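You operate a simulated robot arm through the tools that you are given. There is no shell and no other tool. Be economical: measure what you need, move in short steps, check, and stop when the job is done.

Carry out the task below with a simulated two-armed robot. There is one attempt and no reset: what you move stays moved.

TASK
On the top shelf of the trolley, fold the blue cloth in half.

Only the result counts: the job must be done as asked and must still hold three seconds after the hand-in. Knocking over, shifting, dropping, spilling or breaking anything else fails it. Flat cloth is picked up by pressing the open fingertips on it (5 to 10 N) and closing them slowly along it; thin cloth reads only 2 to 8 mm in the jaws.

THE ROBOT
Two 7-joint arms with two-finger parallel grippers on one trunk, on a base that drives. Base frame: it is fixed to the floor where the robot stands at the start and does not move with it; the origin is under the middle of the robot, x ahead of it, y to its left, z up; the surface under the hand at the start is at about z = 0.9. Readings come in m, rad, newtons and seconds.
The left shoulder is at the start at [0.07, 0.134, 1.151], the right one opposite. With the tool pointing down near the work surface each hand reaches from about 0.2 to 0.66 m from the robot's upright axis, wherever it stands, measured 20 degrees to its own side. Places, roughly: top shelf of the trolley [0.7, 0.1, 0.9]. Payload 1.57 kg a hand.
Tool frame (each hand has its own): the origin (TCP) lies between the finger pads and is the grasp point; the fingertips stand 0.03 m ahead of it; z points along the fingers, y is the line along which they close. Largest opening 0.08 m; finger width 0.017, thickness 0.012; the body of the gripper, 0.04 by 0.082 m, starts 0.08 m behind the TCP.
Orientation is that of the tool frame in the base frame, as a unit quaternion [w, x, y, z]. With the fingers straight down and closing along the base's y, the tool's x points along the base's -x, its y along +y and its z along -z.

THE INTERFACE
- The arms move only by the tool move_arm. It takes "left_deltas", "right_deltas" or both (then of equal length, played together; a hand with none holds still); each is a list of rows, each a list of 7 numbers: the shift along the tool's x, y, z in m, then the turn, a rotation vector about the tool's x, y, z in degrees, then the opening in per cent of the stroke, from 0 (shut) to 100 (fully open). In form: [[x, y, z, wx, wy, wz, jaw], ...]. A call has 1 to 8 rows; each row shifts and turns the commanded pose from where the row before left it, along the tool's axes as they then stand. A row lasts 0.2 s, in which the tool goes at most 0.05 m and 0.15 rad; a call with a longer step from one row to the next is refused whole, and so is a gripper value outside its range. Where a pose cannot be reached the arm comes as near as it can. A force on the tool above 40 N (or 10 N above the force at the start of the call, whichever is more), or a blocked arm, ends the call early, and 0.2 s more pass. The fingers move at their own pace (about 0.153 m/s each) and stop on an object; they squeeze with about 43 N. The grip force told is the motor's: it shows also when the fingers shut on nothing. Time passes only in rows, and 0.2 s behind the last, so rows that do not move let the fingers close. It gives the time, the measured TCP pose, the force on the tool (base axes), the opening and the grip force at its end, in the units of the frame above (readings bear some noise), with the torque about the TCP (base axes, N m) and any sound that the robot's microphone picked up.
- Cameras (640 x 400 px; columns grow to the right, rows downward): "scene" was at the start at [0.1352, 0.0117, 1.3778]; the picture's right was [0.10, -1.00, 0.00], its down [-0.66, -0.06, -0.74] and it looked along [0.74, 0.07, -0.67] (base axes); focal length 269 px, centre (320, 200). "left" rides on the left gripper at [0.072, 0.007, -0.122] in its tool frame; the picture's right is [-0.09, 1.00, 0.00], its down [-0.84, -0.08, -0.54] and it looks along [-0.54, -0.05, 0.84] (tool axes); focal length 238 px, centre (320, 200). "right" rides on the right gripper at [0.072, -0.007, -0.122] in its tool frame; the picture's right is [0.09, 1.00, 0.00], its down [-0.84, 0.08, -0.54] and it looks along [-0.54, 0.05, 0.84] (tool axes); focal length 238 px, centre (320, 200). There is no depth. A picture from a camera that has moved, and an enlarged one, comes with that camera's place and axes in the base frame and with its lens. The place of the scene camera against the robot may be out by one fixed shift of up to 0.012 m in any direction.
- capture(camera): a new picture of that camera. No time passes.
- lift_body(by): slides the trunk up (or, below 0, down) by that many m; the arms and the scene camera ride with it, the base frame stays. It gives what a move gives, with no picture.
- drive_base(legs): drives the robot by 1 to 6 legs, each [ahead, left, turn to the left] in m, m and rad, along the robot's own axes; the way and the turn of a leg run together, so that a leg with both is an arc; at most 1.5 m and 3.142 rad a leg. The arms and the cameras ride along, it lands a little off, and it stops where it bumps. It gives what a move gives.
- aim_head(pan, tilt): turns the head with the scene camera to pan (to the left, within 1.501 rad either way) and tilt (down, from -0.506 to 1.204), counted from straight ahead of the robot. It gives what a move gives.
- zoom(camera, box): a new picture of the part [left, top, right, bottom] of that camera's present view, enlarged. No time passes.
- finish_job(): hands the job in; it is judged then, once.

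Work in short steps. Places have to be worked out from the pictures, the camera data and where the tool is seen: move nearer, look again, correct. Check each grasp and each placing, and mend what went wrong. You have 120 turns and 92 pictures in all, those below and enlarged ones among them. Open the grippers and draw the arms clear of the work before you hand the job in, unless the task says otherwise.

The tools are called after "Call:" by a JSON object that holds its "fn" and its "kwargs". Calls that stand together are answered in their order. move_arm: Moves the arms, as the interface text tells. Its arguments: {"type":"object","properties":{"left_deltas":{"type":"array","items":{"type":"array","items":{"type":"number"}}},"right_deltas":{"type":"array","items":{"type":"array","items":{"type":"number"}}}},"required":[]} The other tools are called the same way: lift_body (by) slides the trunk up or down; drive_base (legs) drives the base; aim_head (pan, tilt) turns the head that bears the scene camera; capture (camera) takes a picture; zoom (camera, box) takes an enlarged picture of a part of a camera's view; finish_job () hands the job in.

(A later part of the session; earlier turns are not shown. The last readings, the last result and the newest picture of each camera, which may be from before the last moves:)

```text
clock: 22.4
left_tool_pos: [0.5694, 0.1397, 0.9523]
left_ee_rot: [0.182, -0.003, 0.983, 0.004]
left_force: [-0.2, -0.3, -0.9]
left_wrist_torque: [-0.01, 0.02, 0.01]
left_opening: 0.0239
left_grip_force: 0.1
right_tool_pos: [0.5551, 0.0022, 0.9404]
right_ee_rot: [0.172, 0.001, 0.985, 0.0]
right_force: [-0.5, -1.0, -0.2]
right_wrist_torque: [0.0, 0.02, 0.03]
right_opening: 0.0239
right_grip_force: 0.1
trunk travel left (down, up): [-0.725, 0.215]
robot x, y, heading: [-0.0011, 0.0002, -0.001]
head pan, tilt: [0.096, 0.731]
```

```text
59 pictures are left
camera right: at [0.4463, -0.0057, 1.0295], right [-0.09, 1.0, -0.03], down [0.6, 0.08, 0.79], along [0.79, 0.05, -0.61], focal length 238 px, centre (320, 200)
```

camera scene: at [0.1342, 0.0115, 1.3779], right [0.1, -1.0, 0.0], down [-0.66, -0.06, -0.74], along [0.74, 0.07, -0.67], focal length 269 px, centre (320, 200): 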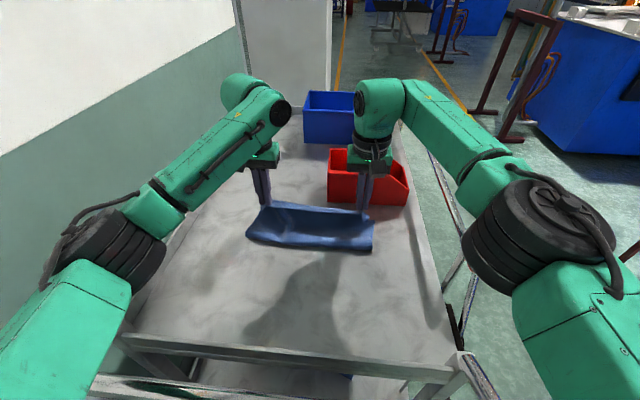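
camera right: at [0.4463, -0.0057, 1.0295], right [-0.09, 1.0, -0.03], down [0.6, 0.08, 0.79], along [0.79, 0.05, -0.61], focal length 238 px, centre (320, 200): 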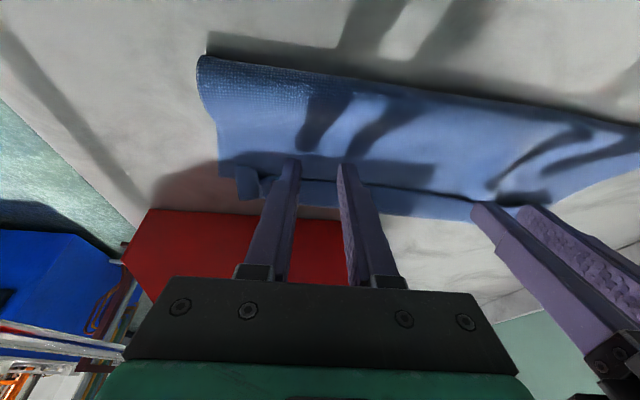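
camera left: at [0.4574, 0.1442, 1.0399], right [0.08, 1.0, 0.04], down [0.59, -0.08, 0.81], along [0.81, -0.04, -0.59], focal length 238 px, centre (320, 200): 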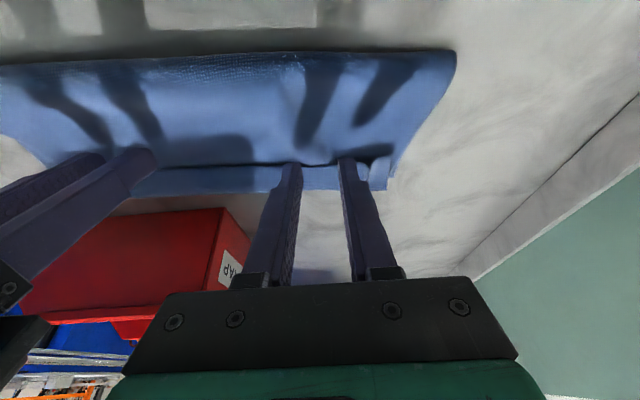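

The left arm seems blocked, probably by brushing against the right wrist. I'll pull the left hand up and out and work with one hand at a time.

Call:
{"fn": "move_arm", "kwargs": {"left_deltas": [[0, 0.02, -0.03, 0, 0, 0, 30], [0, 0.04, -0.025, 0, 0, 0, 30], [0.01, 0.04, -0.02, 0, 0, 0, 30], [0.01, 0.03, 0, 0, 0, 0, 30], [0, 0, 0, 0, 0, 0, 30]]}}

Call:
{"fn": "zoom", "kwargs": {"camera": "scene", "box": [200, 130, 440, 280]}}

```text
clock: 23.8
left_tool_pos: [0.5493, 0.2204, 1.0056]
left_ee_rot: [0.176, 0.025, 0.984, 0.003]
left_force: [-1.0, 0.7, 0.0]
left_wrist_torque: [-0.03, 0.02, 0.05]
left_opening: 0.024
left_grip_force: 0.0
right_tool_pos: [0.5722, -0.0386, 0.9354]
right_ee_rot: [0.174, 0.025, 0.984, 0.007]
right_force: [0.6, 0.1, -0.4]
right_wrist_torque: [-0.01, 0.01, -0.02]
right_opening: 0.0241
right_grip_force: 0.1
trunk travel left (down, up): [-0.725, 0.215]
robot x, y, heading: [0.0166, 0.0013, -0.04]
head pan, tilt: [0.096, 0.731]
stopped in row 5 (left hand): the arm was blocked; the commanded pose is now the measured one
```

```text
2.67 times, centred on (320, 205) of scene
camera zoom: at [0.1585, -0.02, 1.3762], right [0.05, -1.0, -0.02], down [-0.67, -0.02, -0.74], along [0.74, 0.05, -0.67], focal length 718 px, centre (320, 187)
```

zoom: 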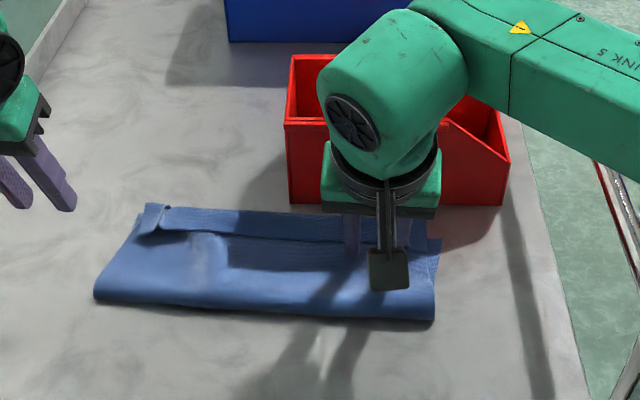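

The base shifted (heading −0.04), meaning the left elbow likely pressed on something to its left. I'll look around before moving.

Call:
{"fn": "aim_head", "kwargs": {"pan": 0.6, "tilt": 0.73}}

Call:
{"fn": "capture", "kwargs": {"camera": "scene"}}

```text
clock: 24.7
left_tool_pos: [0.5504, 0.225, 1.0034]
left_ee_rot: [0.172, 0.024, 0.985, 0.004]
left_force: [0.1, 0.2, 0.3]
left_wrist_torque: [0.0, -0.01, 0.02]
left_opening: 0.0238
left_grip_force: 0.1
right_tool_pos: [0.5731, -0.0377, 0.9343]
right_ee_rot: [0.171, 0.024, 0.985, 0.007]
right_force: [-0.1, 0.6, 0.7]
right_wrist_torque: [-0.01, 0.01, -0.03]
right_opening: 0.0241
right_grip_force: 0.1
trunk travel left (down, up): [-0.725, 0.215]
robot x, y, heading: [0.013, 0.0, -0.043]
head pan, tilt: [0.6, 0.73]
```

```text
57 pictures are left
camera scene: at [0.1483, 0.0207, 1.3775], right [0.53, -0.85, -0.02], down [-0.57, -0.34, -0.75], along [0.63, 0.41, -0.66], focal length 269 px, centre (320, 200)
```

scene: 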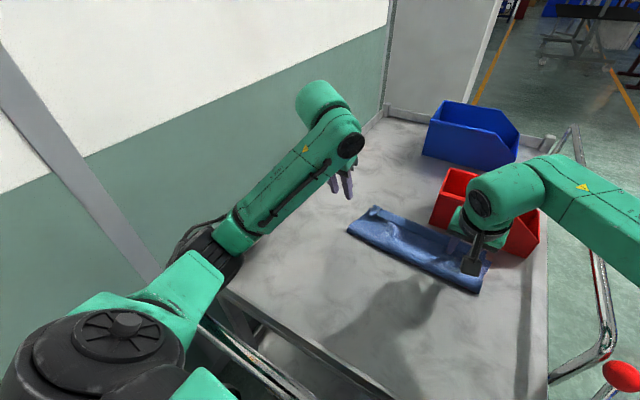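

The left elbow is out against the wall because the tilt pulled the wrist back. I'll raise the right hand clear, and remove the tilt on the left to bring its elbow in.

Call:
{"fn": "move_arm", "kwargs": {"left_deltas": [[0, 0, -0.005, 0, 7, 0, 30], [0, 0, -0.005, 0, 7, 0, 30], [0, -0.005, -0.005, 0, 6, 0, 30], [0, 0, 0, 0, 0, 0, 30]], "right_deltas": [[0, 0, -0.02, 0, 0, 0, 30], [0, 0, -0.02, 0, 0, 0, 30], [0, 0, -0.02, 0, 0, 0, 30], [0, 0, 0, 0, 0, 0, 30]]}}

Call:
{"fn": "capture", "kwargs": {"camera": "scene"}}

Call:
{"fn": "capture", "kwargs": {"camera": "right"}}

```text
clock: 25.7
left_tool_pos: [0.5363, 0.2409, 1.0176]
left_ee_rot: [0.002, 0.02, 1.0, -0.002]
left_force: [-0.6, 1.0, -0.6]
left_wrist_torque: [0.0, -0.02, -0.02]
left_opening: 0.024
left_grip_force: 0.1
right_tool_pos: [0.5432, -0.017, 0.9968]
right_ee_rot: [0.177, 0.019, 0.984, -0.003]
right_force: [-0.2, -0.2, -0.1]
right_wrist_torque: [0.0, 0.0, -0.02]
right_opening: 0.0242
right_grip_force: 0.0
trunk travel left (down, up): [-0.725, 0.215]
robot x, y, heading: [0.0097, -0.0007, -0.036]
head pan, tilt: [0.6, 0.73]
```

```text
56 pictures are left
camera scene: at [0.1356, 0.0471, 1.3779], right [0.53, -0.85, 0.0], down [-0.56, -0.36, -0.75], along [0.63, 0.4, -0.67], focal length 269 px, centre (320, 200)
```

scene: 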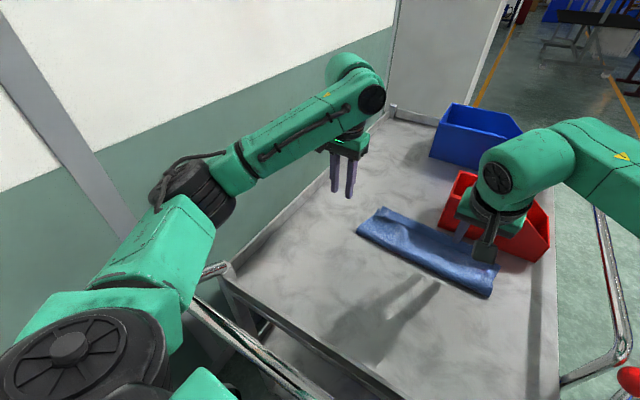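

```text
55 pictures are left
camera right: at [0.4337, -0.0211, 1.0848], right [-0.05, 1.0, -0.03], down [0.6, 0.05, 0.8], along [0.8, 0.02, -0.6], focal length 238 px, centre (320, 200)
```

right: 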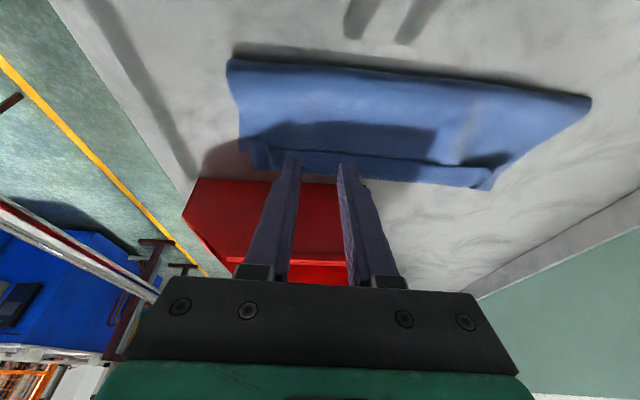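

The elbow is free and the cloth looks unchanged, with small raised ridges left at the hem's two ends. I'll look closely at them, planning to grab them, pull the top layer back about 3 cm and then unroll the hem.

Call:
{"fn": "aim_head", "kwargs": {"pan": 0.13, "tilt": 0.73}}

Call:
{"fn": "zoom", "kwargs": {"camera": "scene", "box": [220, 150, 410, 270]}}

Call:
{"fn": "zoom", "kwargs": {"camera": "left", "box": [0, 60, 320, 260]}}

```text
clock: 26.6
left_tool_pos: [0.5363, 0.2391, 1.0192]
left_ee_rot: [0.002, 0.02, 1.0, -0.001]
left_force: [0.1, -0.5, 0.1]
left_wrist_torque: [0.01, 0.04, 0.04]
left_opening: 0.0242
left_grip_force: 0.0
right_tool_pos: [0.5446, -0.0193, 0.9961]
right_ee_rot: [0.177, 0.018, 0.984, 0.0]
right_force: [0.7, 0.1, 0.8]
right_wrist_torque: [0.02, -0.01, -0.02]
right_opening: 0.0241
right_grip_force: 0.1
trunk travel left (down, up): [-0.725, 0.215]
robot x, y, heading: [0.0114, -0.0003, -0.041]
head pan, tilt: [0.129, 0.73]
```

```text
3.33 times, centred on (315, 210) of scene
camera zoom: at [0.1491, 0.0083, 1.378], right [0.09, -1.0, 0.0], down [-0.66, -0.06, -0.75], along [0.74, 0.07, -0.67], focal length 898 px, centre (337, 167)
```

zoom: 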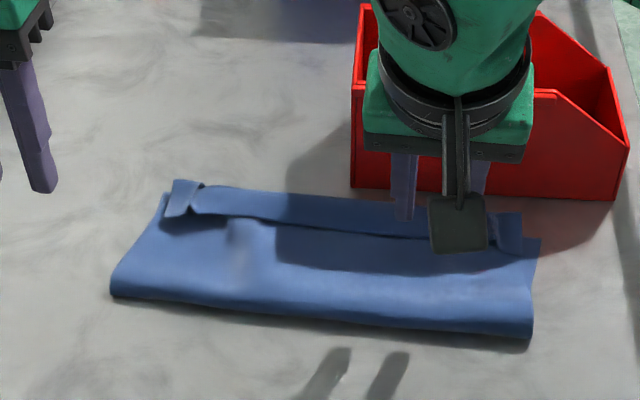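

```text
2.00 times, centred on (160, 160) of left
camera zoom: at [0.4642, 0.2483, 1.1394], right [0.13, 0.99, 0.0], down [0.83, -0.11, 0.55], along [0.54, -0.07, -0.84], focal length 477 px, centre (640, 280)
```

zoom: 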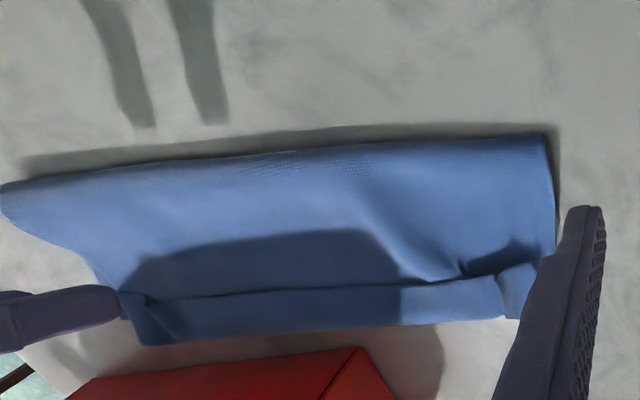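

The cloth slid about 2 cm toward −y with the right hand, still folded, so it glides easily on the shelf. I'll press lightly on the folded cloth with both hands and slide it about 6 cm toward me, away from the bin and into easy reach. First I position above it with vertical tools.

Call:
{"fn": "move_arm", "kwargs": {"left_deltas": [[-0.008, -0.022, 0.0175, 0, 0, 0, 30], [-0.008, -0.022, 0.0175, 0, 0, 0, 30], [-0.008, -0.022, 0.0175, 0, 0, 0, 30], [-0.008, -0.022, 0.0175, 0, 0, 0, 30], [0, 0, 0, 0, 0, 0, 30]], "right_deltas": [[0, 0, 0, 0, 7, 0, 30], [0, 0, 0, 0, 7, 0, 30], [0, 0, 0, 0, 6, 0, 30], [-0.015, -0.015, 0.03, 0, 0, 0, 30], [0, 0, 0.015, 0, 0, 0, 30]]}}

Call:
{"fn": "capture", "kwargs": {"camera": "left"}}

Call:
{"fn": "capture", "kwargs": {"camera": "right"}}

```text
clock: 27.9
left_tool_pos: [0.566, 0.1511, 0.9469]
left_ee_rot: [0.002, 0.02, 1.0, -0.002]
left_force: [-0.3, -1.4, 0.3]
left_wrist_torque: [-0.05, -0.01, -0.01]
left_opening: 0.0242
left_grip_force: 0.2
right_tool_pos: [0.5598, -0.0338, 0.9499]
right_ee_rot: [0.002, 0.02, 1.0, 0.002]
right_force: [-0.6, 0.3, -0.5]
right_wrist_torque: [0.01, -0.02, -0.02]
right_opening: 0.0242
right_grip_force: 0.0
trunk travel left (down, up): [-0.725, 0.215]
robot x, y, heading: [0.017, -0.0005, -0.039]
head pan, tilt: [0.129, 0.73]
```

```text
52 pictures are left
camera left: at [0.4928, 0.1601, 1.0696], right [0.13, 0.99, 0.0], down [0.83, -0.11, 0.55], along [0.54, -0.07, -0.84], focal length 238 px, centre (320, 200)
```

left: 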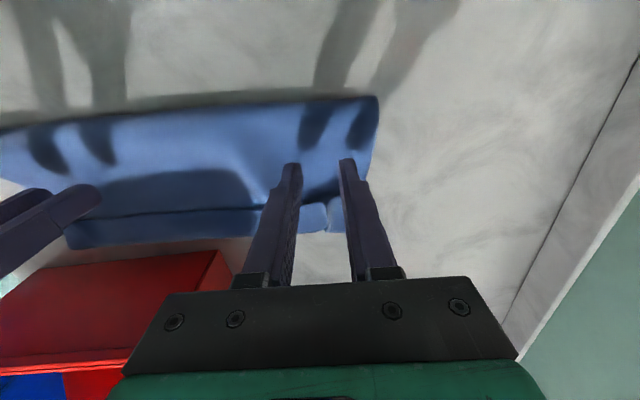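

```text
51 pictures are left
camera right: at [0.4864, -0.0394, 1.0714], right [-0.05, 1.0, 0.0], down [0.84, 0.04, 0.55], along [0.55, 0.03, -0.84], focal length 238 px, centre (320, 200)
```

right: 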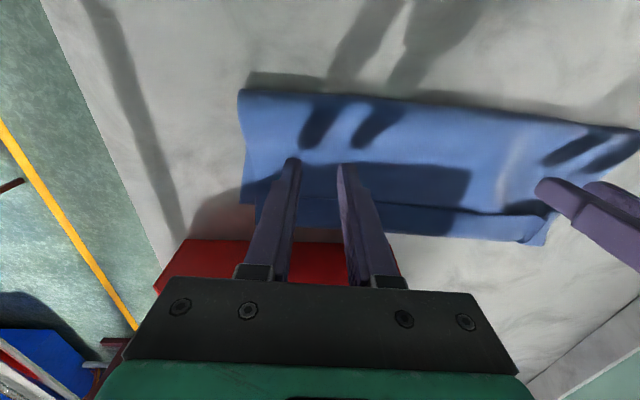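

Both hands are over the folded cloth, in front of the hem. I'll move the left inward 1.5 cm and lower both to light contact.

Call:
{"fn": "move_arm", "kwargs": {"left_deltas": [[0, -0.015, 0.003, 0, 0, 0, 30], [0, 0, 0.004, 0, 0, 0, 30], [0, 0, 0.004, 0, 0, 0, 30], [0, 0, 0.003, 0, 0, 0, 30], [0, 0, 0, 0, 0, 0, 30]], "right_deltas": [[0, 0, 0.005, 0, 0, 0, 30], [0, 0, 0.005, 0, 0, 0, 30], [0, 0, 0.004, 0, 0, 0, 30], [0, 0, 0.003, 0, 0, 0, 30], [0, 0, 0, 0, 0, 0, 30]]}}

```text
clock: 29.1
left_tool_pos: [0.5647, 0.135, 0.9347]
left_ee_rot: [0.002, 0.02, 1.0, -0.002]
left_force: [-0.3, -0.8, 0.1]
left_wrist_torque: [-0.01, -0.03, -0.01]
left_opening: 0.024
left_grip_force: 0.1
right_tool_pos: [0.5589, -0.0337, 0.9329]
right_ee_rot: [0.004, 0.019, 1.0, 0.002]
right_force: [0.5, 0.1, 0.1]
right_wrist_torque: [-0.02, 0.0, -0.02]
right_opening: 0.0238
right_grip_force: 0.0
trunk travel left (down, up): [-0.725, 0.215]
robot x, y, heading: [0.0124, 0.0001, -0.035]
head pan, tilt: [0.129, 0.73]
```

Still no contact force, so down a little more.

Call:
{"fn": "move_arm", "kwargs": {"left_deltas": [[0, 0, 0.002, 0, 0, 0, 30], [0, 0, 0.001, 0, 0, 0, 30], [0, 0, 0, 0, 0, 0, 30]], "right_deltas": [[0, 0, 0.001, 0, 0, 0, 30], [0, 0, 0, 0, 0, 0, 30], [0, 0, 0, 0, 0, 0, 30]]}}

```text
clock: 29.9
left_tool_pos: [0.5633, 0.1349, 0.9322]
left_ee_rot: [0.002, 0.02, 1.0, -0.002]
left_force: [1.5, -0.1, 3.2]
left_wrist_torque: [0.03, -0.04, 0.0]
left_opening: 0.0242
left_grip_force: 0.0
right_tool_pos: [0.5577, -0.034, 0.9337]
right_ee_rot: [0.003, 0.02, 1.0, 0.002]
right_force: [0.9, 0.4, 0.0]
right_wrist_torque: [0.07, 0.03, -0.03]
right_opening: 0.0241
right_grip_force: 0.0
trunk travel left (down, up): [-0.725, 0.215]
robot x, y, heading: [0.0127, -0.0019, -0.04]
head pan, tilt: [0.129, 0.73]
```

Left is at 3 N; I'll lower the right 1 mm more and then slide both toward me slowly.

Call:
{"fn": "move_arm", "kwargs": {"left_deltas": [[0, 0, 0.0003, 0, 0, 0, 30], [0, 0, 0, 0, 0, 0, 30], [0.008, 0, 0, 0, 0, 0, 30], [0.01, 0, 0, 0, 0, 0, 30], [0.01, 0, 0, 0, 0, 0, 30], [0.01, 0, 0, 0, 0, 0, 30], [0.01, 0, 0, 0, 0, 0, 30], [0, 0, 0, 0, 0, 0, 30]], "right_deltas": [[0, 0, 0.0013, 0, 0, 0, 30], [0, 0, 0, 0, 0, 0, 30], [0.008, 0, 0, 0, 0, 0, 30], [0.01, 0, 0, 0, 0, 0, 30], [0.01, 0, 0, 0, 0, 0, 30], [0.01, 0, 0, 0, 0, 0, 30], [0.01, 0, 0, 0, 0, 0, 30], [0, 0, 0, 0, 0, 0, 30]]}}

Call:
{"fn": "capture", "kwargs": {"camera": "right"}}

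Call:
{"fn": "zoom", "kwargs": {"camera": "scene", "box": [200, 150, 440, 300]}}

```text
clock: 31.6
left_tool_pos: [0.5156, 0.1365, 0.9325]
left_ee_rot: [0.002, 0.02, 1.0, -0.001]
left_force: [1.1, 0.5, 9.7]
left_wrist_torque: [0.07, -0.03, -0.03]
left_opening: 0.0238
left_grip_force: 0.0
right_tool_pos: [0.5088, -0.0334, 0.9328]
right_ee_rot: [0.003, 0.02, 1.0, 0.003]
right_force: [1.2, -0.5, 3.6]
right_wrist_torque: [-0.04, -0.04, 0.01]
right_opening: 0.024
right_grip_force: 0.1
trunk travel left (down, up): [-0.725, 0.215]
robot x, y, heading: [0.0132, -0.0012, -0.04]
head pan, tilt: [0.129, 0.73]
```

```text
50 pictures are left
camera right: at [0.4371, -0.0382, 1.0523], right [-0.05, 1.0, 0.0], down [0.84, 0.04, 0.55], along [0.55, 0.03, -0.84], focal length 238 px, centre (320, 200)
```

right: 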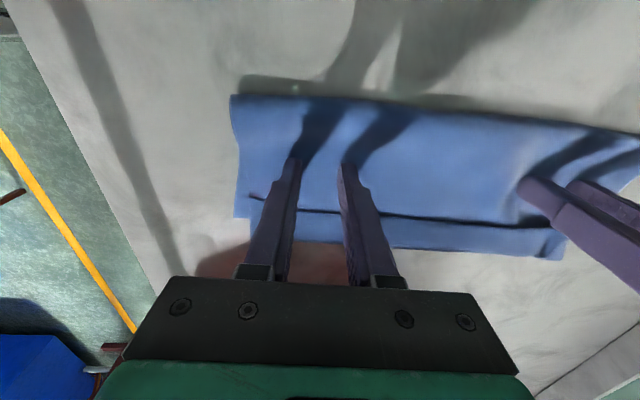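

```text
2.67 times, centred on (320, 225) of scene
camera zoom: at [0.147, 0.0079, 1.3783], right [0.09, -1.0, 0.0], down [-0.66, -0.06, -0.75], along [0.74, 0.07, -0.67], focal length 718 px, centre (320, 133)
```

zoom: 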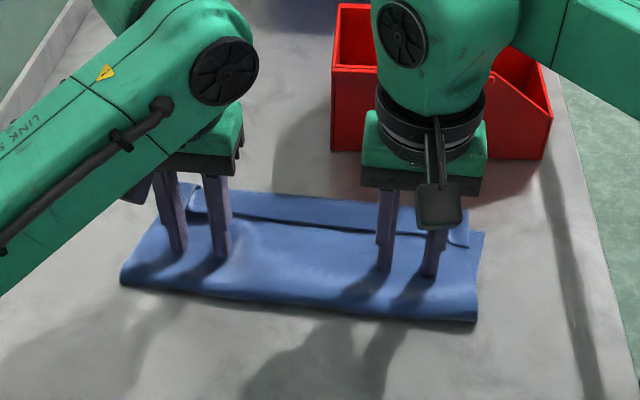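

The cloth slid toward me, still folded. I'll slide another 5 cm.

Call:
{"fn": "move_arm", "kwargs": {"left_deltas": [[0.01, 0, 0, 0, 0, 0, 30], [0.01, 0, 0, 0, 0, 0, 30], [0.01, 0, 0, 0, 0, 0, 30], [0.01, 0, 0, 0, 0, 0, 30], [0.01, 0, 0, 0, 0, 0, 30], [0, 0, 0, 0, 0, 0, 30]], "right_deltas": [[0.01, 0, 0.0003, 0, 0, 0, 30], [0.01, 0, 0, 0, 0, 0, 30], [0.01, 0, 0, 0, 0, 0, 30], [0.01, 0, 0, 0, 0, 0, 30], [0.01, 0, 0, 0, 0, 0, 30], [0, 0, 0, 0, 0, 0, 30]]}}

Call:
{"fn": "move_arm", "kwargs": {"left_deltas": [[0, 0, -0.01, 0, 0, 0, 30], [0, 0, -0.03, 0, 0, 0, 30], [0, 0, -0.04, 0, 0, 0, 30], [0.03, 0.01, -0.03, 0, 0, 0, 30], [0.03, 0.01, -0.01, 0, 0, 0, 30]], "right_deltas": [[0, 0, -0.01, 0, 0, 0, 30], [0, 0, -0.03, 0, 0, 0, 30], [0, 0, -0.04, 0, 0, 0, 30], [0.03, -0.02, -0.03, 0, 0, 0, 30], [0.03, -0.02, -0.01, 0, 0, 0, 30]]}}

Call:
{"fn": "capture", "kwargs": {"camera": "left"}}

Call:
{"fn": "capture", "kwargs": {"camera": "right"}}

Call:
{"fn": "zoom", "kwargs": {"camera": "scene", "box": [200, 170, 440, 320]}}

```text
clock: 33.0
left_tool_pos: [0.4665, 0.1301, 0.9324]
left_ee_rot: [0.002, 0.021, 1.0, 0.002]
left_force: [1.7, 0.7, 13.3]
left_wrist_torque: [0.0, -0.03, 0.0]
left_opening: 0.0237
left_grip_force: 0.0
right_tool_pos: [0.4628, -0.036, 0.9321]
right_ee_rot: [0.002, 0.02, 1.0, 0.006]
right_force: [2.4, 1.1, 21.8]
right_wrist_torque: [-0.32, -0.09, 0.07]
right_opening: 0.0232
right_grip_force: 0.1
trunk travel left (down, up): [-0.725, 0.215]
robot x, y, heading: [0.0157, -0.0049, -0.046]
head pan, tilt: [0.129, 0.73]
```

```text
clock: 34.2
left_tool_pos: [0.4026, 0.1608, 1.0511]
left_ee_rot: [0.002, 0.021, 1.0, -0.001]
left_force: [-1.1, -0.5, -0.5]
left_wrist_torque: [0.0, -0.02, -0.01]
left_opening: 0.0242
left_grip_force: 0.0
right_tool_pos: [0.3966, -0.069, 1.0497]
right_ee_rot: [0.004, 0.019, 1.0, 0.002]
right_force: [-0.3, 0.1, 0.2]
right_wrist_torque: [0.02, -0.02, -0.02]
right_opening: 0.0243
right_grip_force: 0.2
trunk travel left (down, up): [-0.725, 0.215]
robot x, y, heading: [0.0109, -0.0022, -0.035]
head pan, tilt: [0.129, 0.73]
```

```text
48 pictures are left
camera left: at [0.3315, 0.17, 1.1719], right [0.13, 0.99, 0.0], down [0.83, -0.11, 0.55], along [0.54, -0.07, -0.84], focal length 238 px, centre (320, 200)
```

left: 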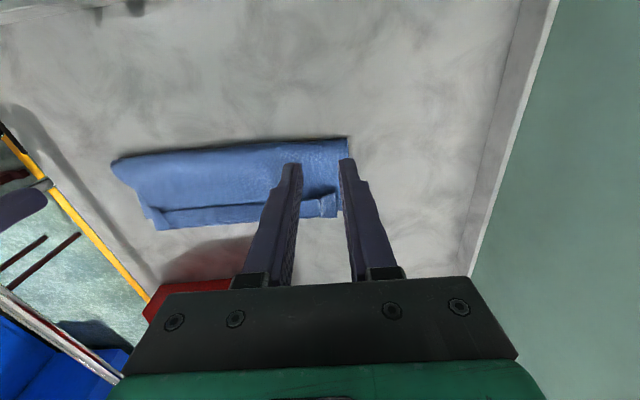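

```text
47 pictures are left
camera right: at [0.3236, -0.0745, 1.1709], right [-0.05, 1.0, 0.0], down [0.84, 0.04, 0.55], along [0.55, 0.03, -0.84], focal length 238 px, centre (320, 200)
```

right: 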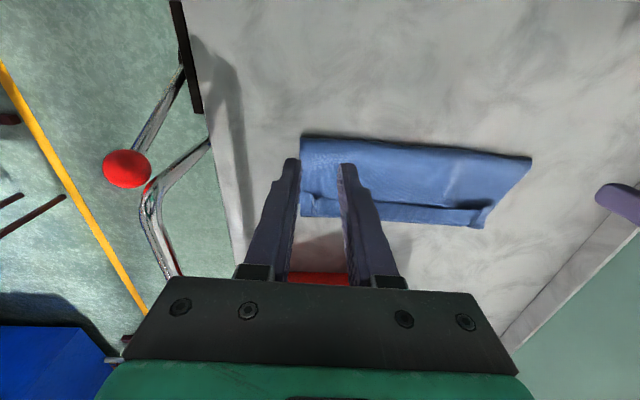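

```text
2.67 times, centred on (320, 245) of scene
camera zoom: at [0.1463, 0.0077, 1.3782], right [0.09, -1.0, 0.0], down [-0.66, -0.06, -0.75], along [0.74, 0.07, -0.67], focal length 718 px, centre (320, 80)
```

zoom: 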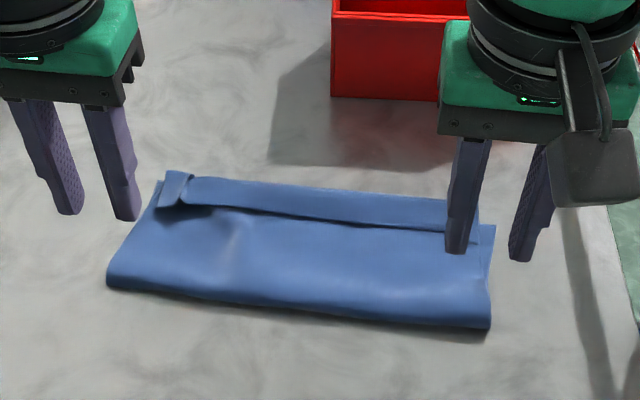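

The cloth is now well within reach: hem free edge at x≈0.495, crease at ≈0.53, fold line at ≈0.41. I'll bring both hands, jaws wider, to just in front of the hem edge.

Call:
{"fn": "move_arm", "kwargs": {"left_deltas": [[-0.0165, -0.008, 0.0228, 0, 0, 0, 60], [-0.0165, -0.008, 0.0228, 0, 0, 0, 60], [-0.0165, -0.008, 0.0228, 0, 0, 0, 60], [-0.0165, -0.008, 0.0228, 0, 0, 0, 60], [0, 0, 0.012, 0, 0, 0, 60], [0, 0, 0.011, 0, 0, 0, 60], [0, 0, 0, 0, 0, 0, 60]], "right_deltas": [[-0.016, 0.0142, 0.0225, 0, 0, 0, 60], [-0.016, 0.0142, 0.0225, 0, 0, 0, 60], [-0.016, 0.0142, 0.0225, 0, 0, 0, 60], [-0.016, 0.0142, 0.0225, 0, 0, 0, 60], [0, 0, 0.012, 0, 0, 0, 60], [0, 0, 0.011, 0, 0, 0, 60], [0, 0, 0, 0, 0, 0, 60]]}}

Call:
{"fn": "capture", "kwargs": {"camera": "left"}}

Call:
{"fn": "capture", "kwargs": {"camera": "right"}}

```text
clock: 35.9
left_tool_pos: [0.472, 0.1253, 0.935]
left_ee_rot: [0.002, 0.02, 1.0, -0.002]
left_force: [-0.9, 0.2, -0.1]
left_wrist_torque: [-0.03, 0.01, -0.01]
left_opening: 0.048
left_grip_force: 0.1
right_tool_pos: [0.4661, -0.0127, 0.9371]
right_ee_rot: [0.003, 0.019, 1.0, 0.002]
right_force: [0.3, 0.0, 1.0]
right_wrist_torque: [0.03, 0.01, -0.04]
right_opening: 0.0482
right_grip_force: 0.0
trunk travel left (down, up): [-0.725, 0.215]
robot x, y, heading: [0.0133, 0.0006, -0.04]
head pan, tilt: [0.129, 0.73]
```

```text
45 pictures are left
camera left: at [0.3997, 0.1353, 1.0571], right [0.13, 0.99, 0.0], down [0.83, -0.11, 0.55], along [0.54, -0.07, -0.84], focal length 238 px, centre (320, 200)
```

left: 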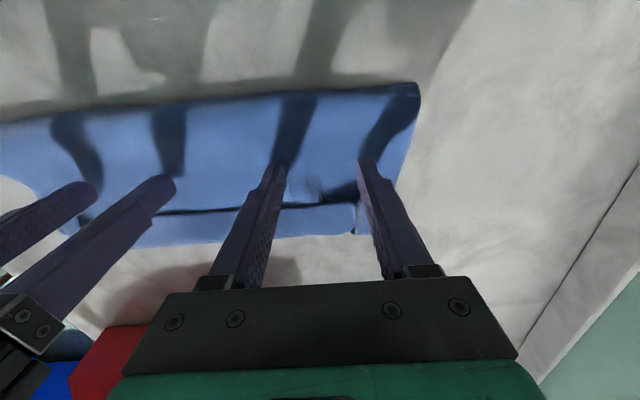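

```text
44 pictures are left
camera right: at [0.3932, -0.0189, 1.0579], right [-0.05, 1.0, 0.0], down [0.84, 0.04, 0.55], along [0.55, 0.03, -0.84], focal length 238 px, centre (320, 200)
```

right: 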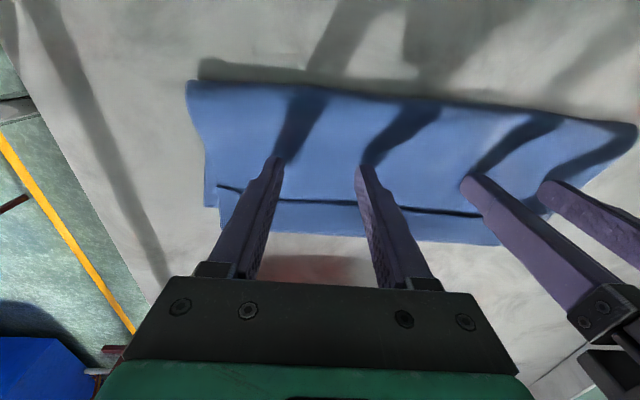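

Fingertips are lined up just ahead of the hem edge. I'll lower 1–2 mm and push forward 4 cm under it.

Call:
{"fn": "move_arm", "kwargs": {"left_deltas": [[0, 0, 0.001, 0, 0, 0, 60], [-0.007, 0, 0, 0, 0, 0, 60], [-0.007, 0, 0, 0, 0, 0, 60], [-0.007, 0, 0, 0, 0, 0, 60], [-0.007, 0, 0, 0, 0, 0, 60], [-0.007, 0, 0, 0, 0, 0, 60], [0, 0, 0, 0, 0, 0, 60]], "right_deltas": [[0, 0, 0.002, 0, 0, 0, 60], [-0.007, 0, 0, 0, 0, 0, 60], [-0.007, 0, 0, 0, 0, 0, 60], [-0.007, 0, 0, 0, 0, 0, 60], [-0.007, 0, 0, 0, 0, 0, 60], [-0.007, 0, 0, 0, 0, 0, 60], [0, 0, 0, 0, 0, 0, 60]]}}

Call:
{"fn": "capture", "kwargs": {"camera": "left"}}

Call:
{"fn": "capture", "kwargs": {"camera": "right"}}

```text
clock: 37.5
left_tool_pos: [0.5056, 0.1257, 0.9358]
left_ee_rot: [0.001, 0.02, 1.0, -0.001]
left_force: [0.1, 1.0, 0.2]
left_wrist_torque: [0.0, 0.0, -0.01]
left_opening: 0.0483
left_grip_force: 0.2
right_tool_pos: [0.5013, -0.0142, 0.9377]
right_ee_rot: [0.002, 0.019, 1.0, 0.001]
right_force: [-0.5, 0.4, 0.2]
right_wrist_torque: [-0.01, -0.01, 0.01]
right_opening: 0.0479
right_grip_force: 0.1
trunk travel left (down, up): [-0.725, 0.215]
robot x, y, heading: [0.0141, -0.0027, -0.039]
head pan, tilt: [0.129, 0.73]
```

```text
43 pictures are left
camera left: at [0.4345, 0.1342, 1.0565], right [0.13, 0.99, 0.0], down [0.83, -0.11, 0.55], along [0.54, -0.07, -0.84], focal length 238 px, centre (320, 200)
```

left: 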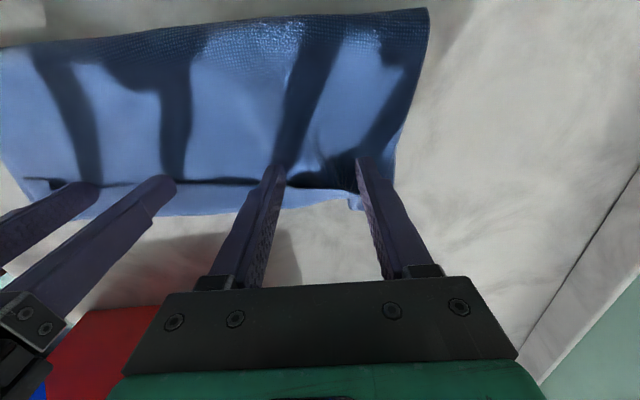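

```text
42 pictures are left
camera right: at [0.4284, -0.0205, 1.0563], right [-0.05, 1.0, 0.0], down [0.84, 0.04, 0.55], along [0.55, 0.03, -0.84], focal length 238 px, centre (320, 200)
```

right: 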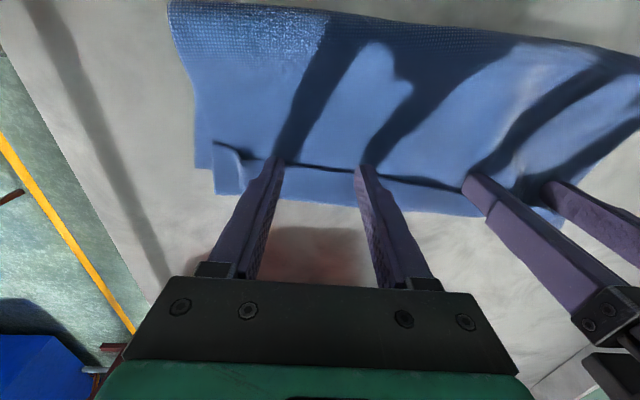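

The tips have reached the hem edge and the strip is starting to roll at the left. I'll continue 3 cm.

Call:
{"fn": "move_arm", "kwargs": {"left_deltas": [[-0.006, 0, 0, 0, 0, 0, 60], [-0.006, 0, 0, 0, 0, 0, 60], [-0.006, 0, 0, 0, 0, 0, 60], [-0.006, 0, 0, 0, 0, 0, 60], [-0.006, 0, 0, 0, 0, 0, 60], [0, 0, 0, 0, 0, 0, 60]], "right_deltas": [[-0.006, 0, 0.0005, 0, 0, 0, 60], [-0.006, 0, 0, 0, 0, 0, 60], [-0.006, 0, 0, 0, 0, 0, 60], [-0.006, 0, 0, 0, 0, 0, 60], [-0.006, 0, 0, 0, 0, 0, 60], [0, 0, 0, 0, 0, 0, 60]]}}

Call:
{"fn": "capture", "kwargs": {"camera": "left"}}

Call:
{"fn": "capture", "kwargs": {"camera": "right"}}

Call:
{"fn": "zoom", "kwargs": {"camera": "scene", "box": [200, 150, 440, 300]}}

```text
clock: 38.9
left_tool_pos: [0.5374, 0.124, 0.9353]
left_ee_rot: [0.002, 0.02, 1.0, -0.002]
left_force: [-0.4, 0.3, 0.2]
left_wrist_torque: [0.03, -0.01, 0.0]
left_opening: 0.0481
left_grip_force: 0.1
right_tool_pos: [0.5296, -0.0163, 0.9365]
right_ee_rot: [0.002, 0.019, 1.0, 0.002]
right_force: [-0.1, -0.5, -0.7]
right_wrist_torque: [-0.04, -0.03, -0.02]
right_opening: 0.0481
right_grip_force: 0.2
trunk travel left (down, up): [-0.725, 0.215]
robot x, y, heading: [0.0135, -0.0025, -0.032]
head pan, tilt: [0.129, 0.73]
```

```text
41 pictures are left
camera left: at [0.4649, 0.1329, 1.057], right [0.13, 0.99, 0.0], down [0.83, -0.11, 0.55], along [0.54, -0.07, -0.84], focal length 238 px, centre (320, 200)
```

left: 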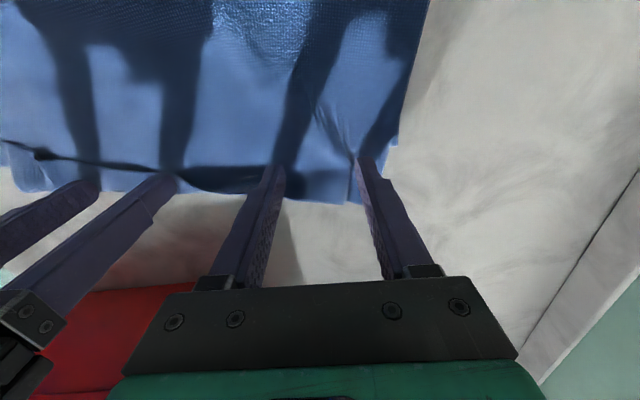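

```text
40 pictures are left
camera right: at [0.4585, -0.0218, 1.0564], right [-0.05, 1.0, 0.0], down [0.84, 0.04, 0.55], along [0.55, 0.03, -0.84], focal length 238 px, centre (320, 200)
```

right: 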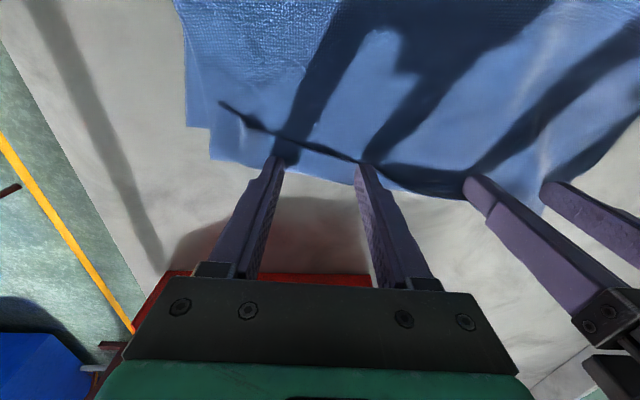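

```text
2.67 times, centred on (320, 225) of scene
camera zoom: at [0.1489, 0.0084, 1.378], right [0.09, -1.0, 0.0], down [-0.66, -0.06, -0.75], along [0.74, 0.07, -0.67], focal length 718 px, centre (320, 133)
```

zoom: 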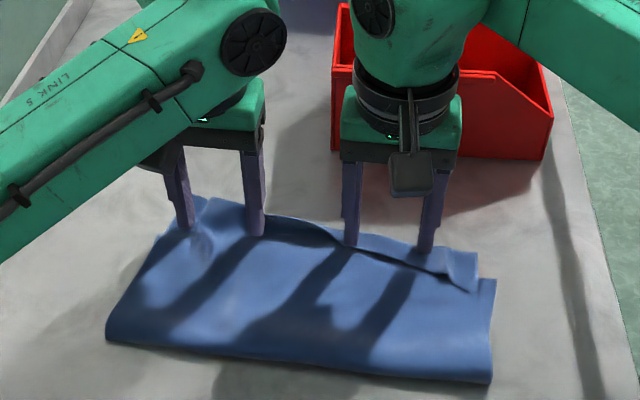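

The left side has unrolled; the right still has some hem. I'll continue pushing on the right 3 cm and keep the left still.

Call:
{"fn": "move_arm", "kwargs": {"right_deltas": [[-0.007, -0.002, 0, 0, 0, 0, 60], [-0.007, -0.003, 0, 0, 0, 0, 60], [-0.007, -0.003, 0, 0, 0, 0, 60], [-0.007, -0.003, 0, 0, 0, 0, 60], [-0.006, -0.003, 0, 0, 0, 0, 60], [0, 0, 0, 0, 0, 0, 60]]}}

Call:
{"fn": "capture", "kwargs": {"camera": "right"}}

Call:
{"fn": "zoom", "kwargs": {"camera": "scene", "box": [200, 150, 440, 300]}}

```text
clock: 40.2
left_tool_pos: [0.5376, 0.1237, 0.9353]
left_ee_rot: [0.001, 0.02, 1.0, -0.002]
left_force: [-0.2, -0.4, -0.1]
left_wrist_torque: [-0.03, 0.01, 0.03]
left_opening: 0.0481
left_grip_force: 0.1
right_tool_pos: [0.5643, -0.0318, 0.9359]
right_ee_rot: [0.003, 0.02, 1.0, 0.002]
right_force: [0.0, -0.3, 0.4]
right_wrist_torque: [-0.01, -0.01, -0.03]
right_opening: 0.048
right_grip_force: 0.0
trunk travel left (down, up): [-0.725, 0.215]
robot x, y, heading: [0.0166, 0.0013, -0.035]
head pan, tilt: [0.129, 0.73]
```

```text
38 pictures are left
camera right: at [0.492, -0.0368, 1.0565], right [-0.05, 1.0, 0.0], down [0.84, 0.04, 0.55], along [0.55, 0.03, -0.84], focal length 238 px, centre (320, 200)
```

right: 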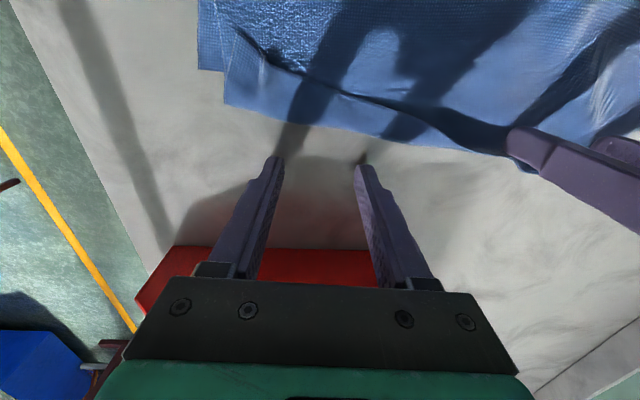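

```text
2.67 times, centred on (320, 225) of scene
camera zoom: at [0.1491, 0.0083, 1.378], right [0.09, -1.0, 0.0], down [-0.66, -0.06, -0.75], along [0.74, 0.07, -0.67], focal length 718 px, centre (320, 133)
```

zoom: 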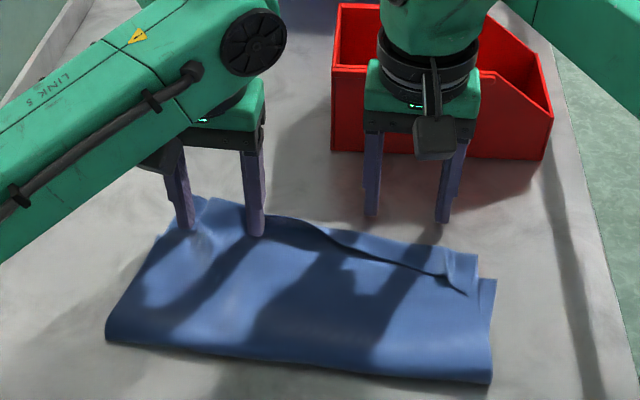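

The right fingers slipped over the remaining hem. I'll bring the right hand back behind the hem near the right end and push again slightly lower.

Call:
{"fn": "move_arm", "kwargs": {"right_deltas": [[0, 0, -0.03, 0, 0, 0, 60], [0.035, -0.006, -0.005, 0, 0, 0, 50], [0.035, -0.006, 0, 0, 0, 0, 40], [0.035, -0.006, 0, 0, 0, 0, 40], [0, 0, 0.022, 0, 0, 0, 40], [0, 0, 0.011, 0, 0, 0, 40], [0, 0, 0.004, 0, 0, 0, 40], [0, 0, 0, 0, 0, 0, 40]]}}

Call:
{"fn": "capture", "kwargs": {"camera": "right"}}

```text
clock: 42.0
left_tool_pos: [0.5368, 0.1236, 0.9354]
left_ee_rot: [0.003, 0.02, 1.0, -0.003]
left_force: [-0.7, 0.0, 0.0]
left_wrist_torque: [0.02, 0.01, 0.02]
left_opening: 0.048
left_grip_force: 0.2
right_tool_pos: [0.4596, -0.0462, 0.934]
right_ee_rot: [0.003, 0.019, 1.0, 0.002]
right_force: [0.6, -0.2, -0.1]
right_wrist_torque: [-0.02, 0.0, -0.04]
right_opening: 0.032
right_grip_force: 0.0
trunk travel left (down, up): [-0.725, 0.215]
robot x, y, heading: [0.0152, -0.0022, -0.038]
head pan, tilt: [0.129, 0.73]
```

```text
36 pictures are left
camera right: at [0.3864, -0.051, 1.0534], right [-0.05, 1.0, 0.0], down [0.84, 0.04, 0.55], along [0.55, 0.03, -0.84], focal length 238 px, centre (320, 200)
```

right: 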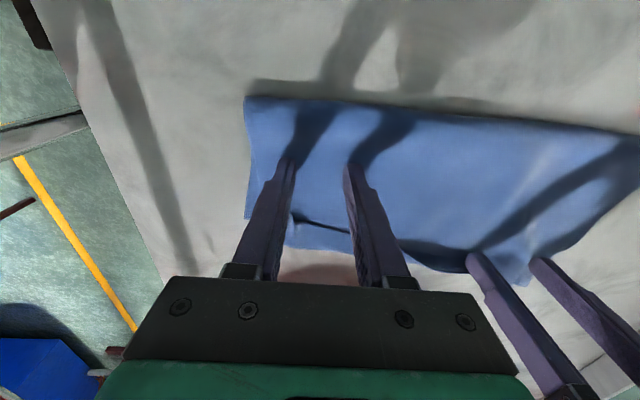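

The tip is right in front of the hem with z≈0.904. I'll push forward about 6.5 cm with a touch of downward bias.

Call:
{"fn": "move_arm", "kwargs": {"right_deltas": [[-0.008, 0.0, 0.0007, 0, 0, 0, 40], [-0.008, 0, 0.0, 0, 0, 0, 40], [-0.008, 0, 0.0, 0, 0, 0, 40], [-0.008, 0, 0, 0, 0, 0, 40], [-0.008, 0, 0, 0, 0, 0, 40], [-0.008, 0, 0, 0, 0, 0, 40], [-0.008, 0, 0, 0, 0, 0, 40], [-0.008, 0, 0, 0, 0, 0, 40]]}}

Call:
{"fn": "capture", "kwargs": {"camera": "right"}}

Call:
{"fn": "zoom", "kwargs": {"camera": "scene", "box": [200, 150, 440, 300]}}

```text
clock: 43.9
left_tool_pos: [0.5378, 0.1227, 0.9355]
left_ee_rot: [0.002, 0.02, 1.0, -0.002]
left_force: [-0.5, -0.1, 0.0]
left_wrist_torque: [0.0, 0.01, 0.0]
left_opening: 0.048
left_grip_force: 0.0
right_tool_pos: [0.523, -0.0482, 0.933]
right_ee_rot: [0.002, 0.019, 1.0, 0.001]
right_force: [0.2, -0.2, 0.5]
right_wrist_torque: [0.03, -0.03, -0.03]
right_opening: 0.0323
right_grip_force: 0.0
trunk travel left (down, up): [-0.725, 0.215]
robot x, y, heading: [0.0149, -0.0005, -0.034]
head pan, tilt: [0.129, 0.73]
```

```text
35 pictures are left
camera right: at [0.4503, -0.0529, 1.0535], right [-0.05, 1.0, 0.0], down [0.84, 0.04, 0.55], along [0.55, 0.03, -0.84], focal length 238 px, centre (320, 200)
```

right: 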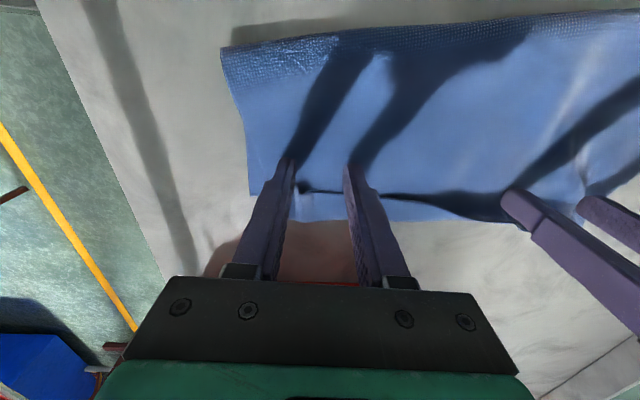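

```text
2.67 times, centred on (320, 225) of scene
camera zoom: at [0.1493, 0.0085, 1.3779], right [0.09, -1.0, 0.0], down [-0.66, -0.06, -0.75], along [0.74, 0.07, -0.67], focal length 718 px, centre (320, 133)
```

zoom: 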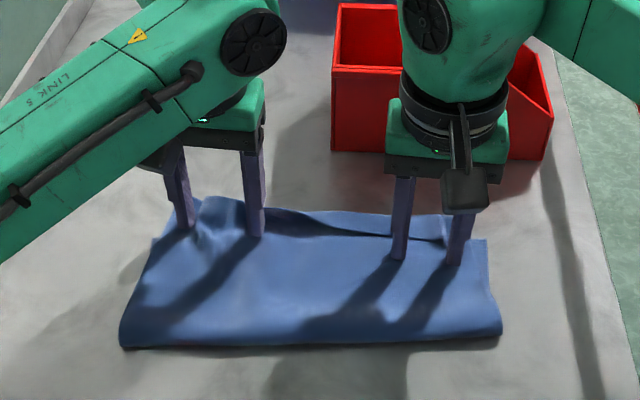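

The push dragged the right side forward instead. I'll pin the cloth with the left hand pressing on the fold interior, then push the remaining hem with the right a hair higher.

Call:
{"fn": "move_arm", "kwargs": {"left_deltas": [[0, 0, -0.02, 0, 0, 0, 30], [0.025, -0.01, 0, 0, 0, 0, 30], [0.02, -0.015, 0, 0, 0, 0, 30], [0, 0, 0.015, 0, 0, 0, 30], [0, 0, 0.007, 0, 0, 0, 30], [0, 0, 0.0015, 0, 0, 0, 30], [0, 0, 0, 0, 0, 0, 30]], "right_deltas": [[0.003, 0, -0.002, 0, 0, 0, 40], [0, 0, 0, 0, 0, 0, 40], [0, 0, 0, 0, 0, 0, 40], [0, 0, 0, 0, 0, 0, 40], [0, 0, 0, 0, 0, 0, 40], [0, 0, 0, 0, 0, 0, 40], [0, 0, 0, 0, 0, 0, 40]]}}

Call:
{"fn": "zoom", "kwargs": {"camera": "right", "box": [200, 120, 520, 320]}}

```text
clock: 45.5
left_tool_pos: [0.4907, 0.0994, 0.9317]
left_ee_rot: [0.002, 0.02, 1.0, -0.002]
left_force: [0.7, 0.4, 3.8]
left_wrist_torque: [-0.03, -0.02, 0.04]
left_opening: 0.0239
left_grip_force: 0.1
right_tool_pos: [0.5196, -0.0474, 0.9349]
right_ee_rot: [0.002, 0.019, 1.0, 0.001]
right_force: [0.9, -0.9, 0.3]
right_wrist_torque: [-0.01, 0.01, -0.01]
right_opening: 0.0321
right_grip_force: 0.0
trunk travel left (down, up): [-0.725, 0.215]
robot x, y, heading: [0.0135, 0.0009, -0.044]
head pan, tilt: [0.129, 0.73]
```

```text
2.00 times, centred on (360, 220) of right
camera zoom: at [0.4468, -0.0528, 1.0554], right [-0.05, 1.0, 0.0], down [0.84, 0.04, 0.55], along [0.55, 0.03, -0.84], focal length 477 px, centre (240, 160)
```

zoom: 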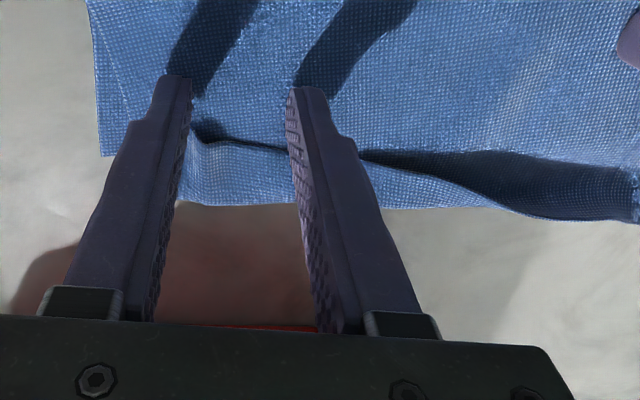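

The outer right finger is just at the hem's end, so I'll shift +y 1.2 cm and push forward with the cloth pinned.

Call:
{"fn": "move_arm", "kwargs": {"left_deltas": [[0, 0, 0.0003, 0, 0, 0, 30], [0, 0, 0, 0, 0, 0, 30], [0, 0, 0, 0, 0, 0, 30], [0, 0, 0, 0, 0, 0, 30], [0, 0, 0, 0, 0, 0, 30], [0, 0, 0, 0, 0, 0, 30], [0, 0, 0, 0, 0, 0, 30], [0, 0, 0, 0, 0, 0, 30]], "right_deltas": [[0.004, 0.012, 0, 0, 0, 0, 40], [-0.008, 0, 0.0005, 0, 0, 0, 40], [-0.008, 0, 0, 0, 0, 0, 40], [-0.008, 0, 0, 0, 0, 0, 40], [-0.008, 0, 0, 0, 0, 0, 40], [-0.008, 0, 0, 0, 0, 0, 40], [-0.004, 0, 0, 0, 0, 0, 40], [0, 0, 0, 0, 0, 0, 40]]}}

Call:
{"fn": "capture", "kwargs": {"camera": "right"}}

Call:
{"fn": "zoom", "kwargs": {"camera": "scene", "box": [200, 150, 440, 300]}}

```text
clock: 47.2
left_tool_pos: [0.4901, 0.1003, 0.9319]
left_ee_rot: [0.002, 0.02, 1.0, 0.0]
left_force: [0.3, 0.0, 6.4]
left_wrist_torque: [0.06, -0.04, 0.03]
left_opening: 0.0241
left_grip_force: 0.0
right_tool_pos: [0.5597, -0.0378, 0.9353]
right_ee_rot: [0.003, 0.019, 1.0, 0.002]
right_force: [-0.2, 0.2, 0.5]
right_wrist_torque: [-0.02, 0.0, -0.01]
right_opening: 0.0321
right_grip_force: 0.1
trunk travel left (down, up): [-0.725, 0.215]
robot x, y, heading: [0.01, 0.0015, -0.043]
head pan, tilt: [0.129, 0.73]
```

```text
32 pictures are left
camera right: at [0.487, -0.0433, 1.0555], right [-0.05, 1.0, 0.0], down [0.84, 0.04, 0.55], along [0.55, 0.03, -0.84], focal length 238 px, centre (320, 200)
```

right: 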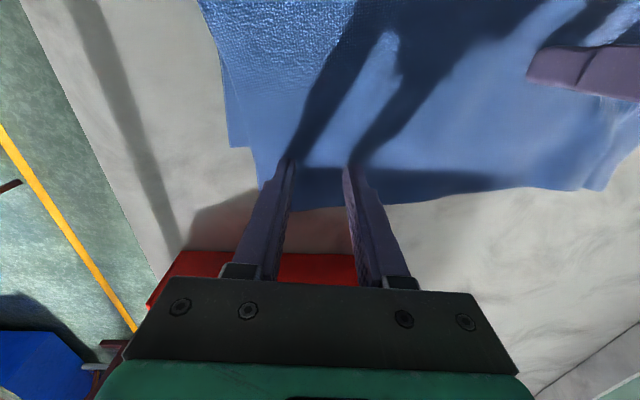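

```text
2.67 times, centred on (320, 225) of scene
camera zoom: at [0.1482, 0.0081, 1.3781], right [0.09, -1.0, 0.0], down [-0.66, -0.06, -0.75], along [0.74, 0.07, -0.67], focal length 718 px, centre (320, 133)
```

zoom: 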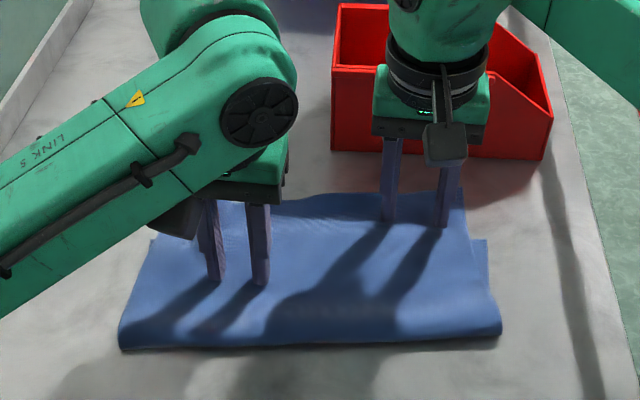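

The hem is fully unrolled. I'll lift both hands away and inspect the alignment.

Call:
{"fn": "move_arm", "kwargs": {"left_deltas": [[0, 0, -0.01, 0, 0, 0, 30], [0, 0, -0.04, 0, 0, 0, 30], [0.02, 0.01, -0.04, 0, 0, 0, 30], [0.04, 0.02, -0.02, 0, 0, 0, 30], [0.04, 0.02, 0, 0, 0, 0, 30]], "right_deltas": [[0, 0, -0.01, 0, 0, 0, 30], [0, 0, -0.04, 0, 0, 0, 30], [0.02, -0.02, -0.04, 0, 0, 0, 30], [0.04, -0.03, -0.01, 0, 0, 0, 30], [0.04, -0.02, 0, 0, 0, 0, 30]]}}

Call:
{"fn": "capture", "kwargs": {"camera": "left"}}

Call:
{"fn": "capture", "kwargs": {"camera": "right"}}

Call:
{"fn": "zoom", "kwargs": {"camera": "scene", "box": [220, 170, 410, 290]}}

```text
refused: row 4 steps farther than a row can; nothing moved
```

```text
30 pictures are left
camera left: at [0.4183, 0.1095, 1.0532], right [0.13, 0.99, 0.0], down [0.83, -0.11, 0.55], along [0.54, -0.07, -0.84], focal length 238 px, centre (320, 200)
```

left: 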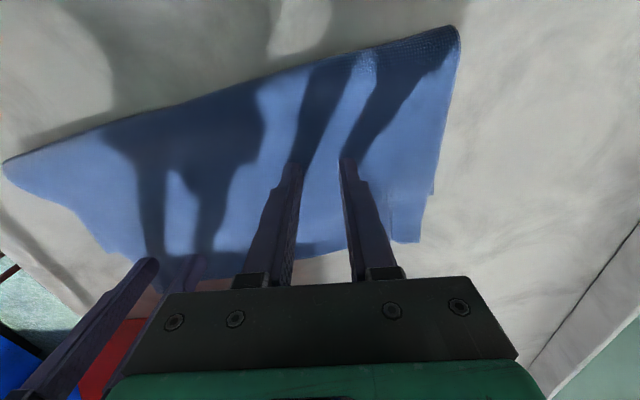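

```text
29 pictures are left
camera right: at [0.487, -0.0433, 1.0555], right [-0.05, 1.0, 0.0], down [0.84, 0.04, 0.55], along [0.55, 0.03, -0.84], focal length 238 px, centre (320, 200)
```

right: 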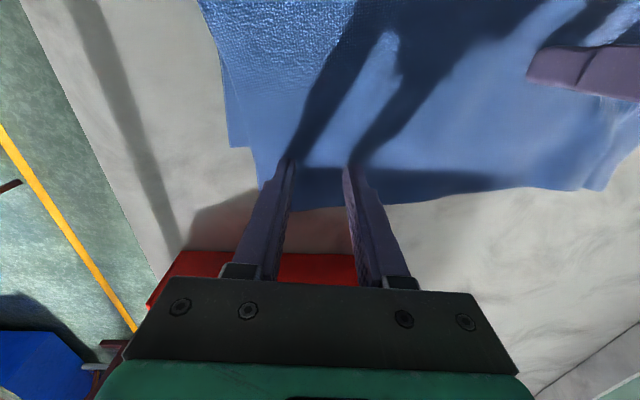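

```text
3.33 times, centred on (315, 230) of scene
camera zoom: at [0.1482, 0.0081, 1.3781], right [0.09, -1.0, 0.0], down [-0.66, -0.06, -0.75], along [0.74, 0.07, -0.67], focal length 898 px, centre (337, 100)
```

zoom: 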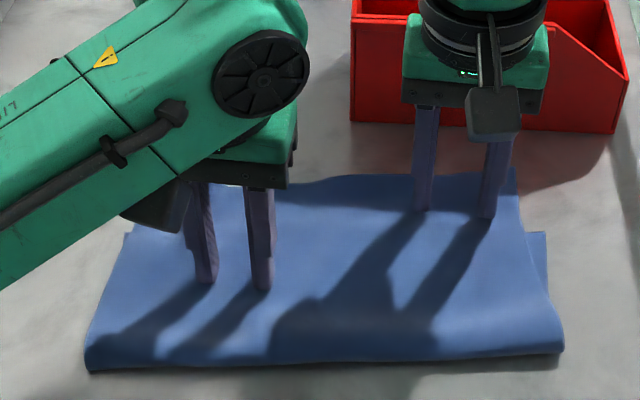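

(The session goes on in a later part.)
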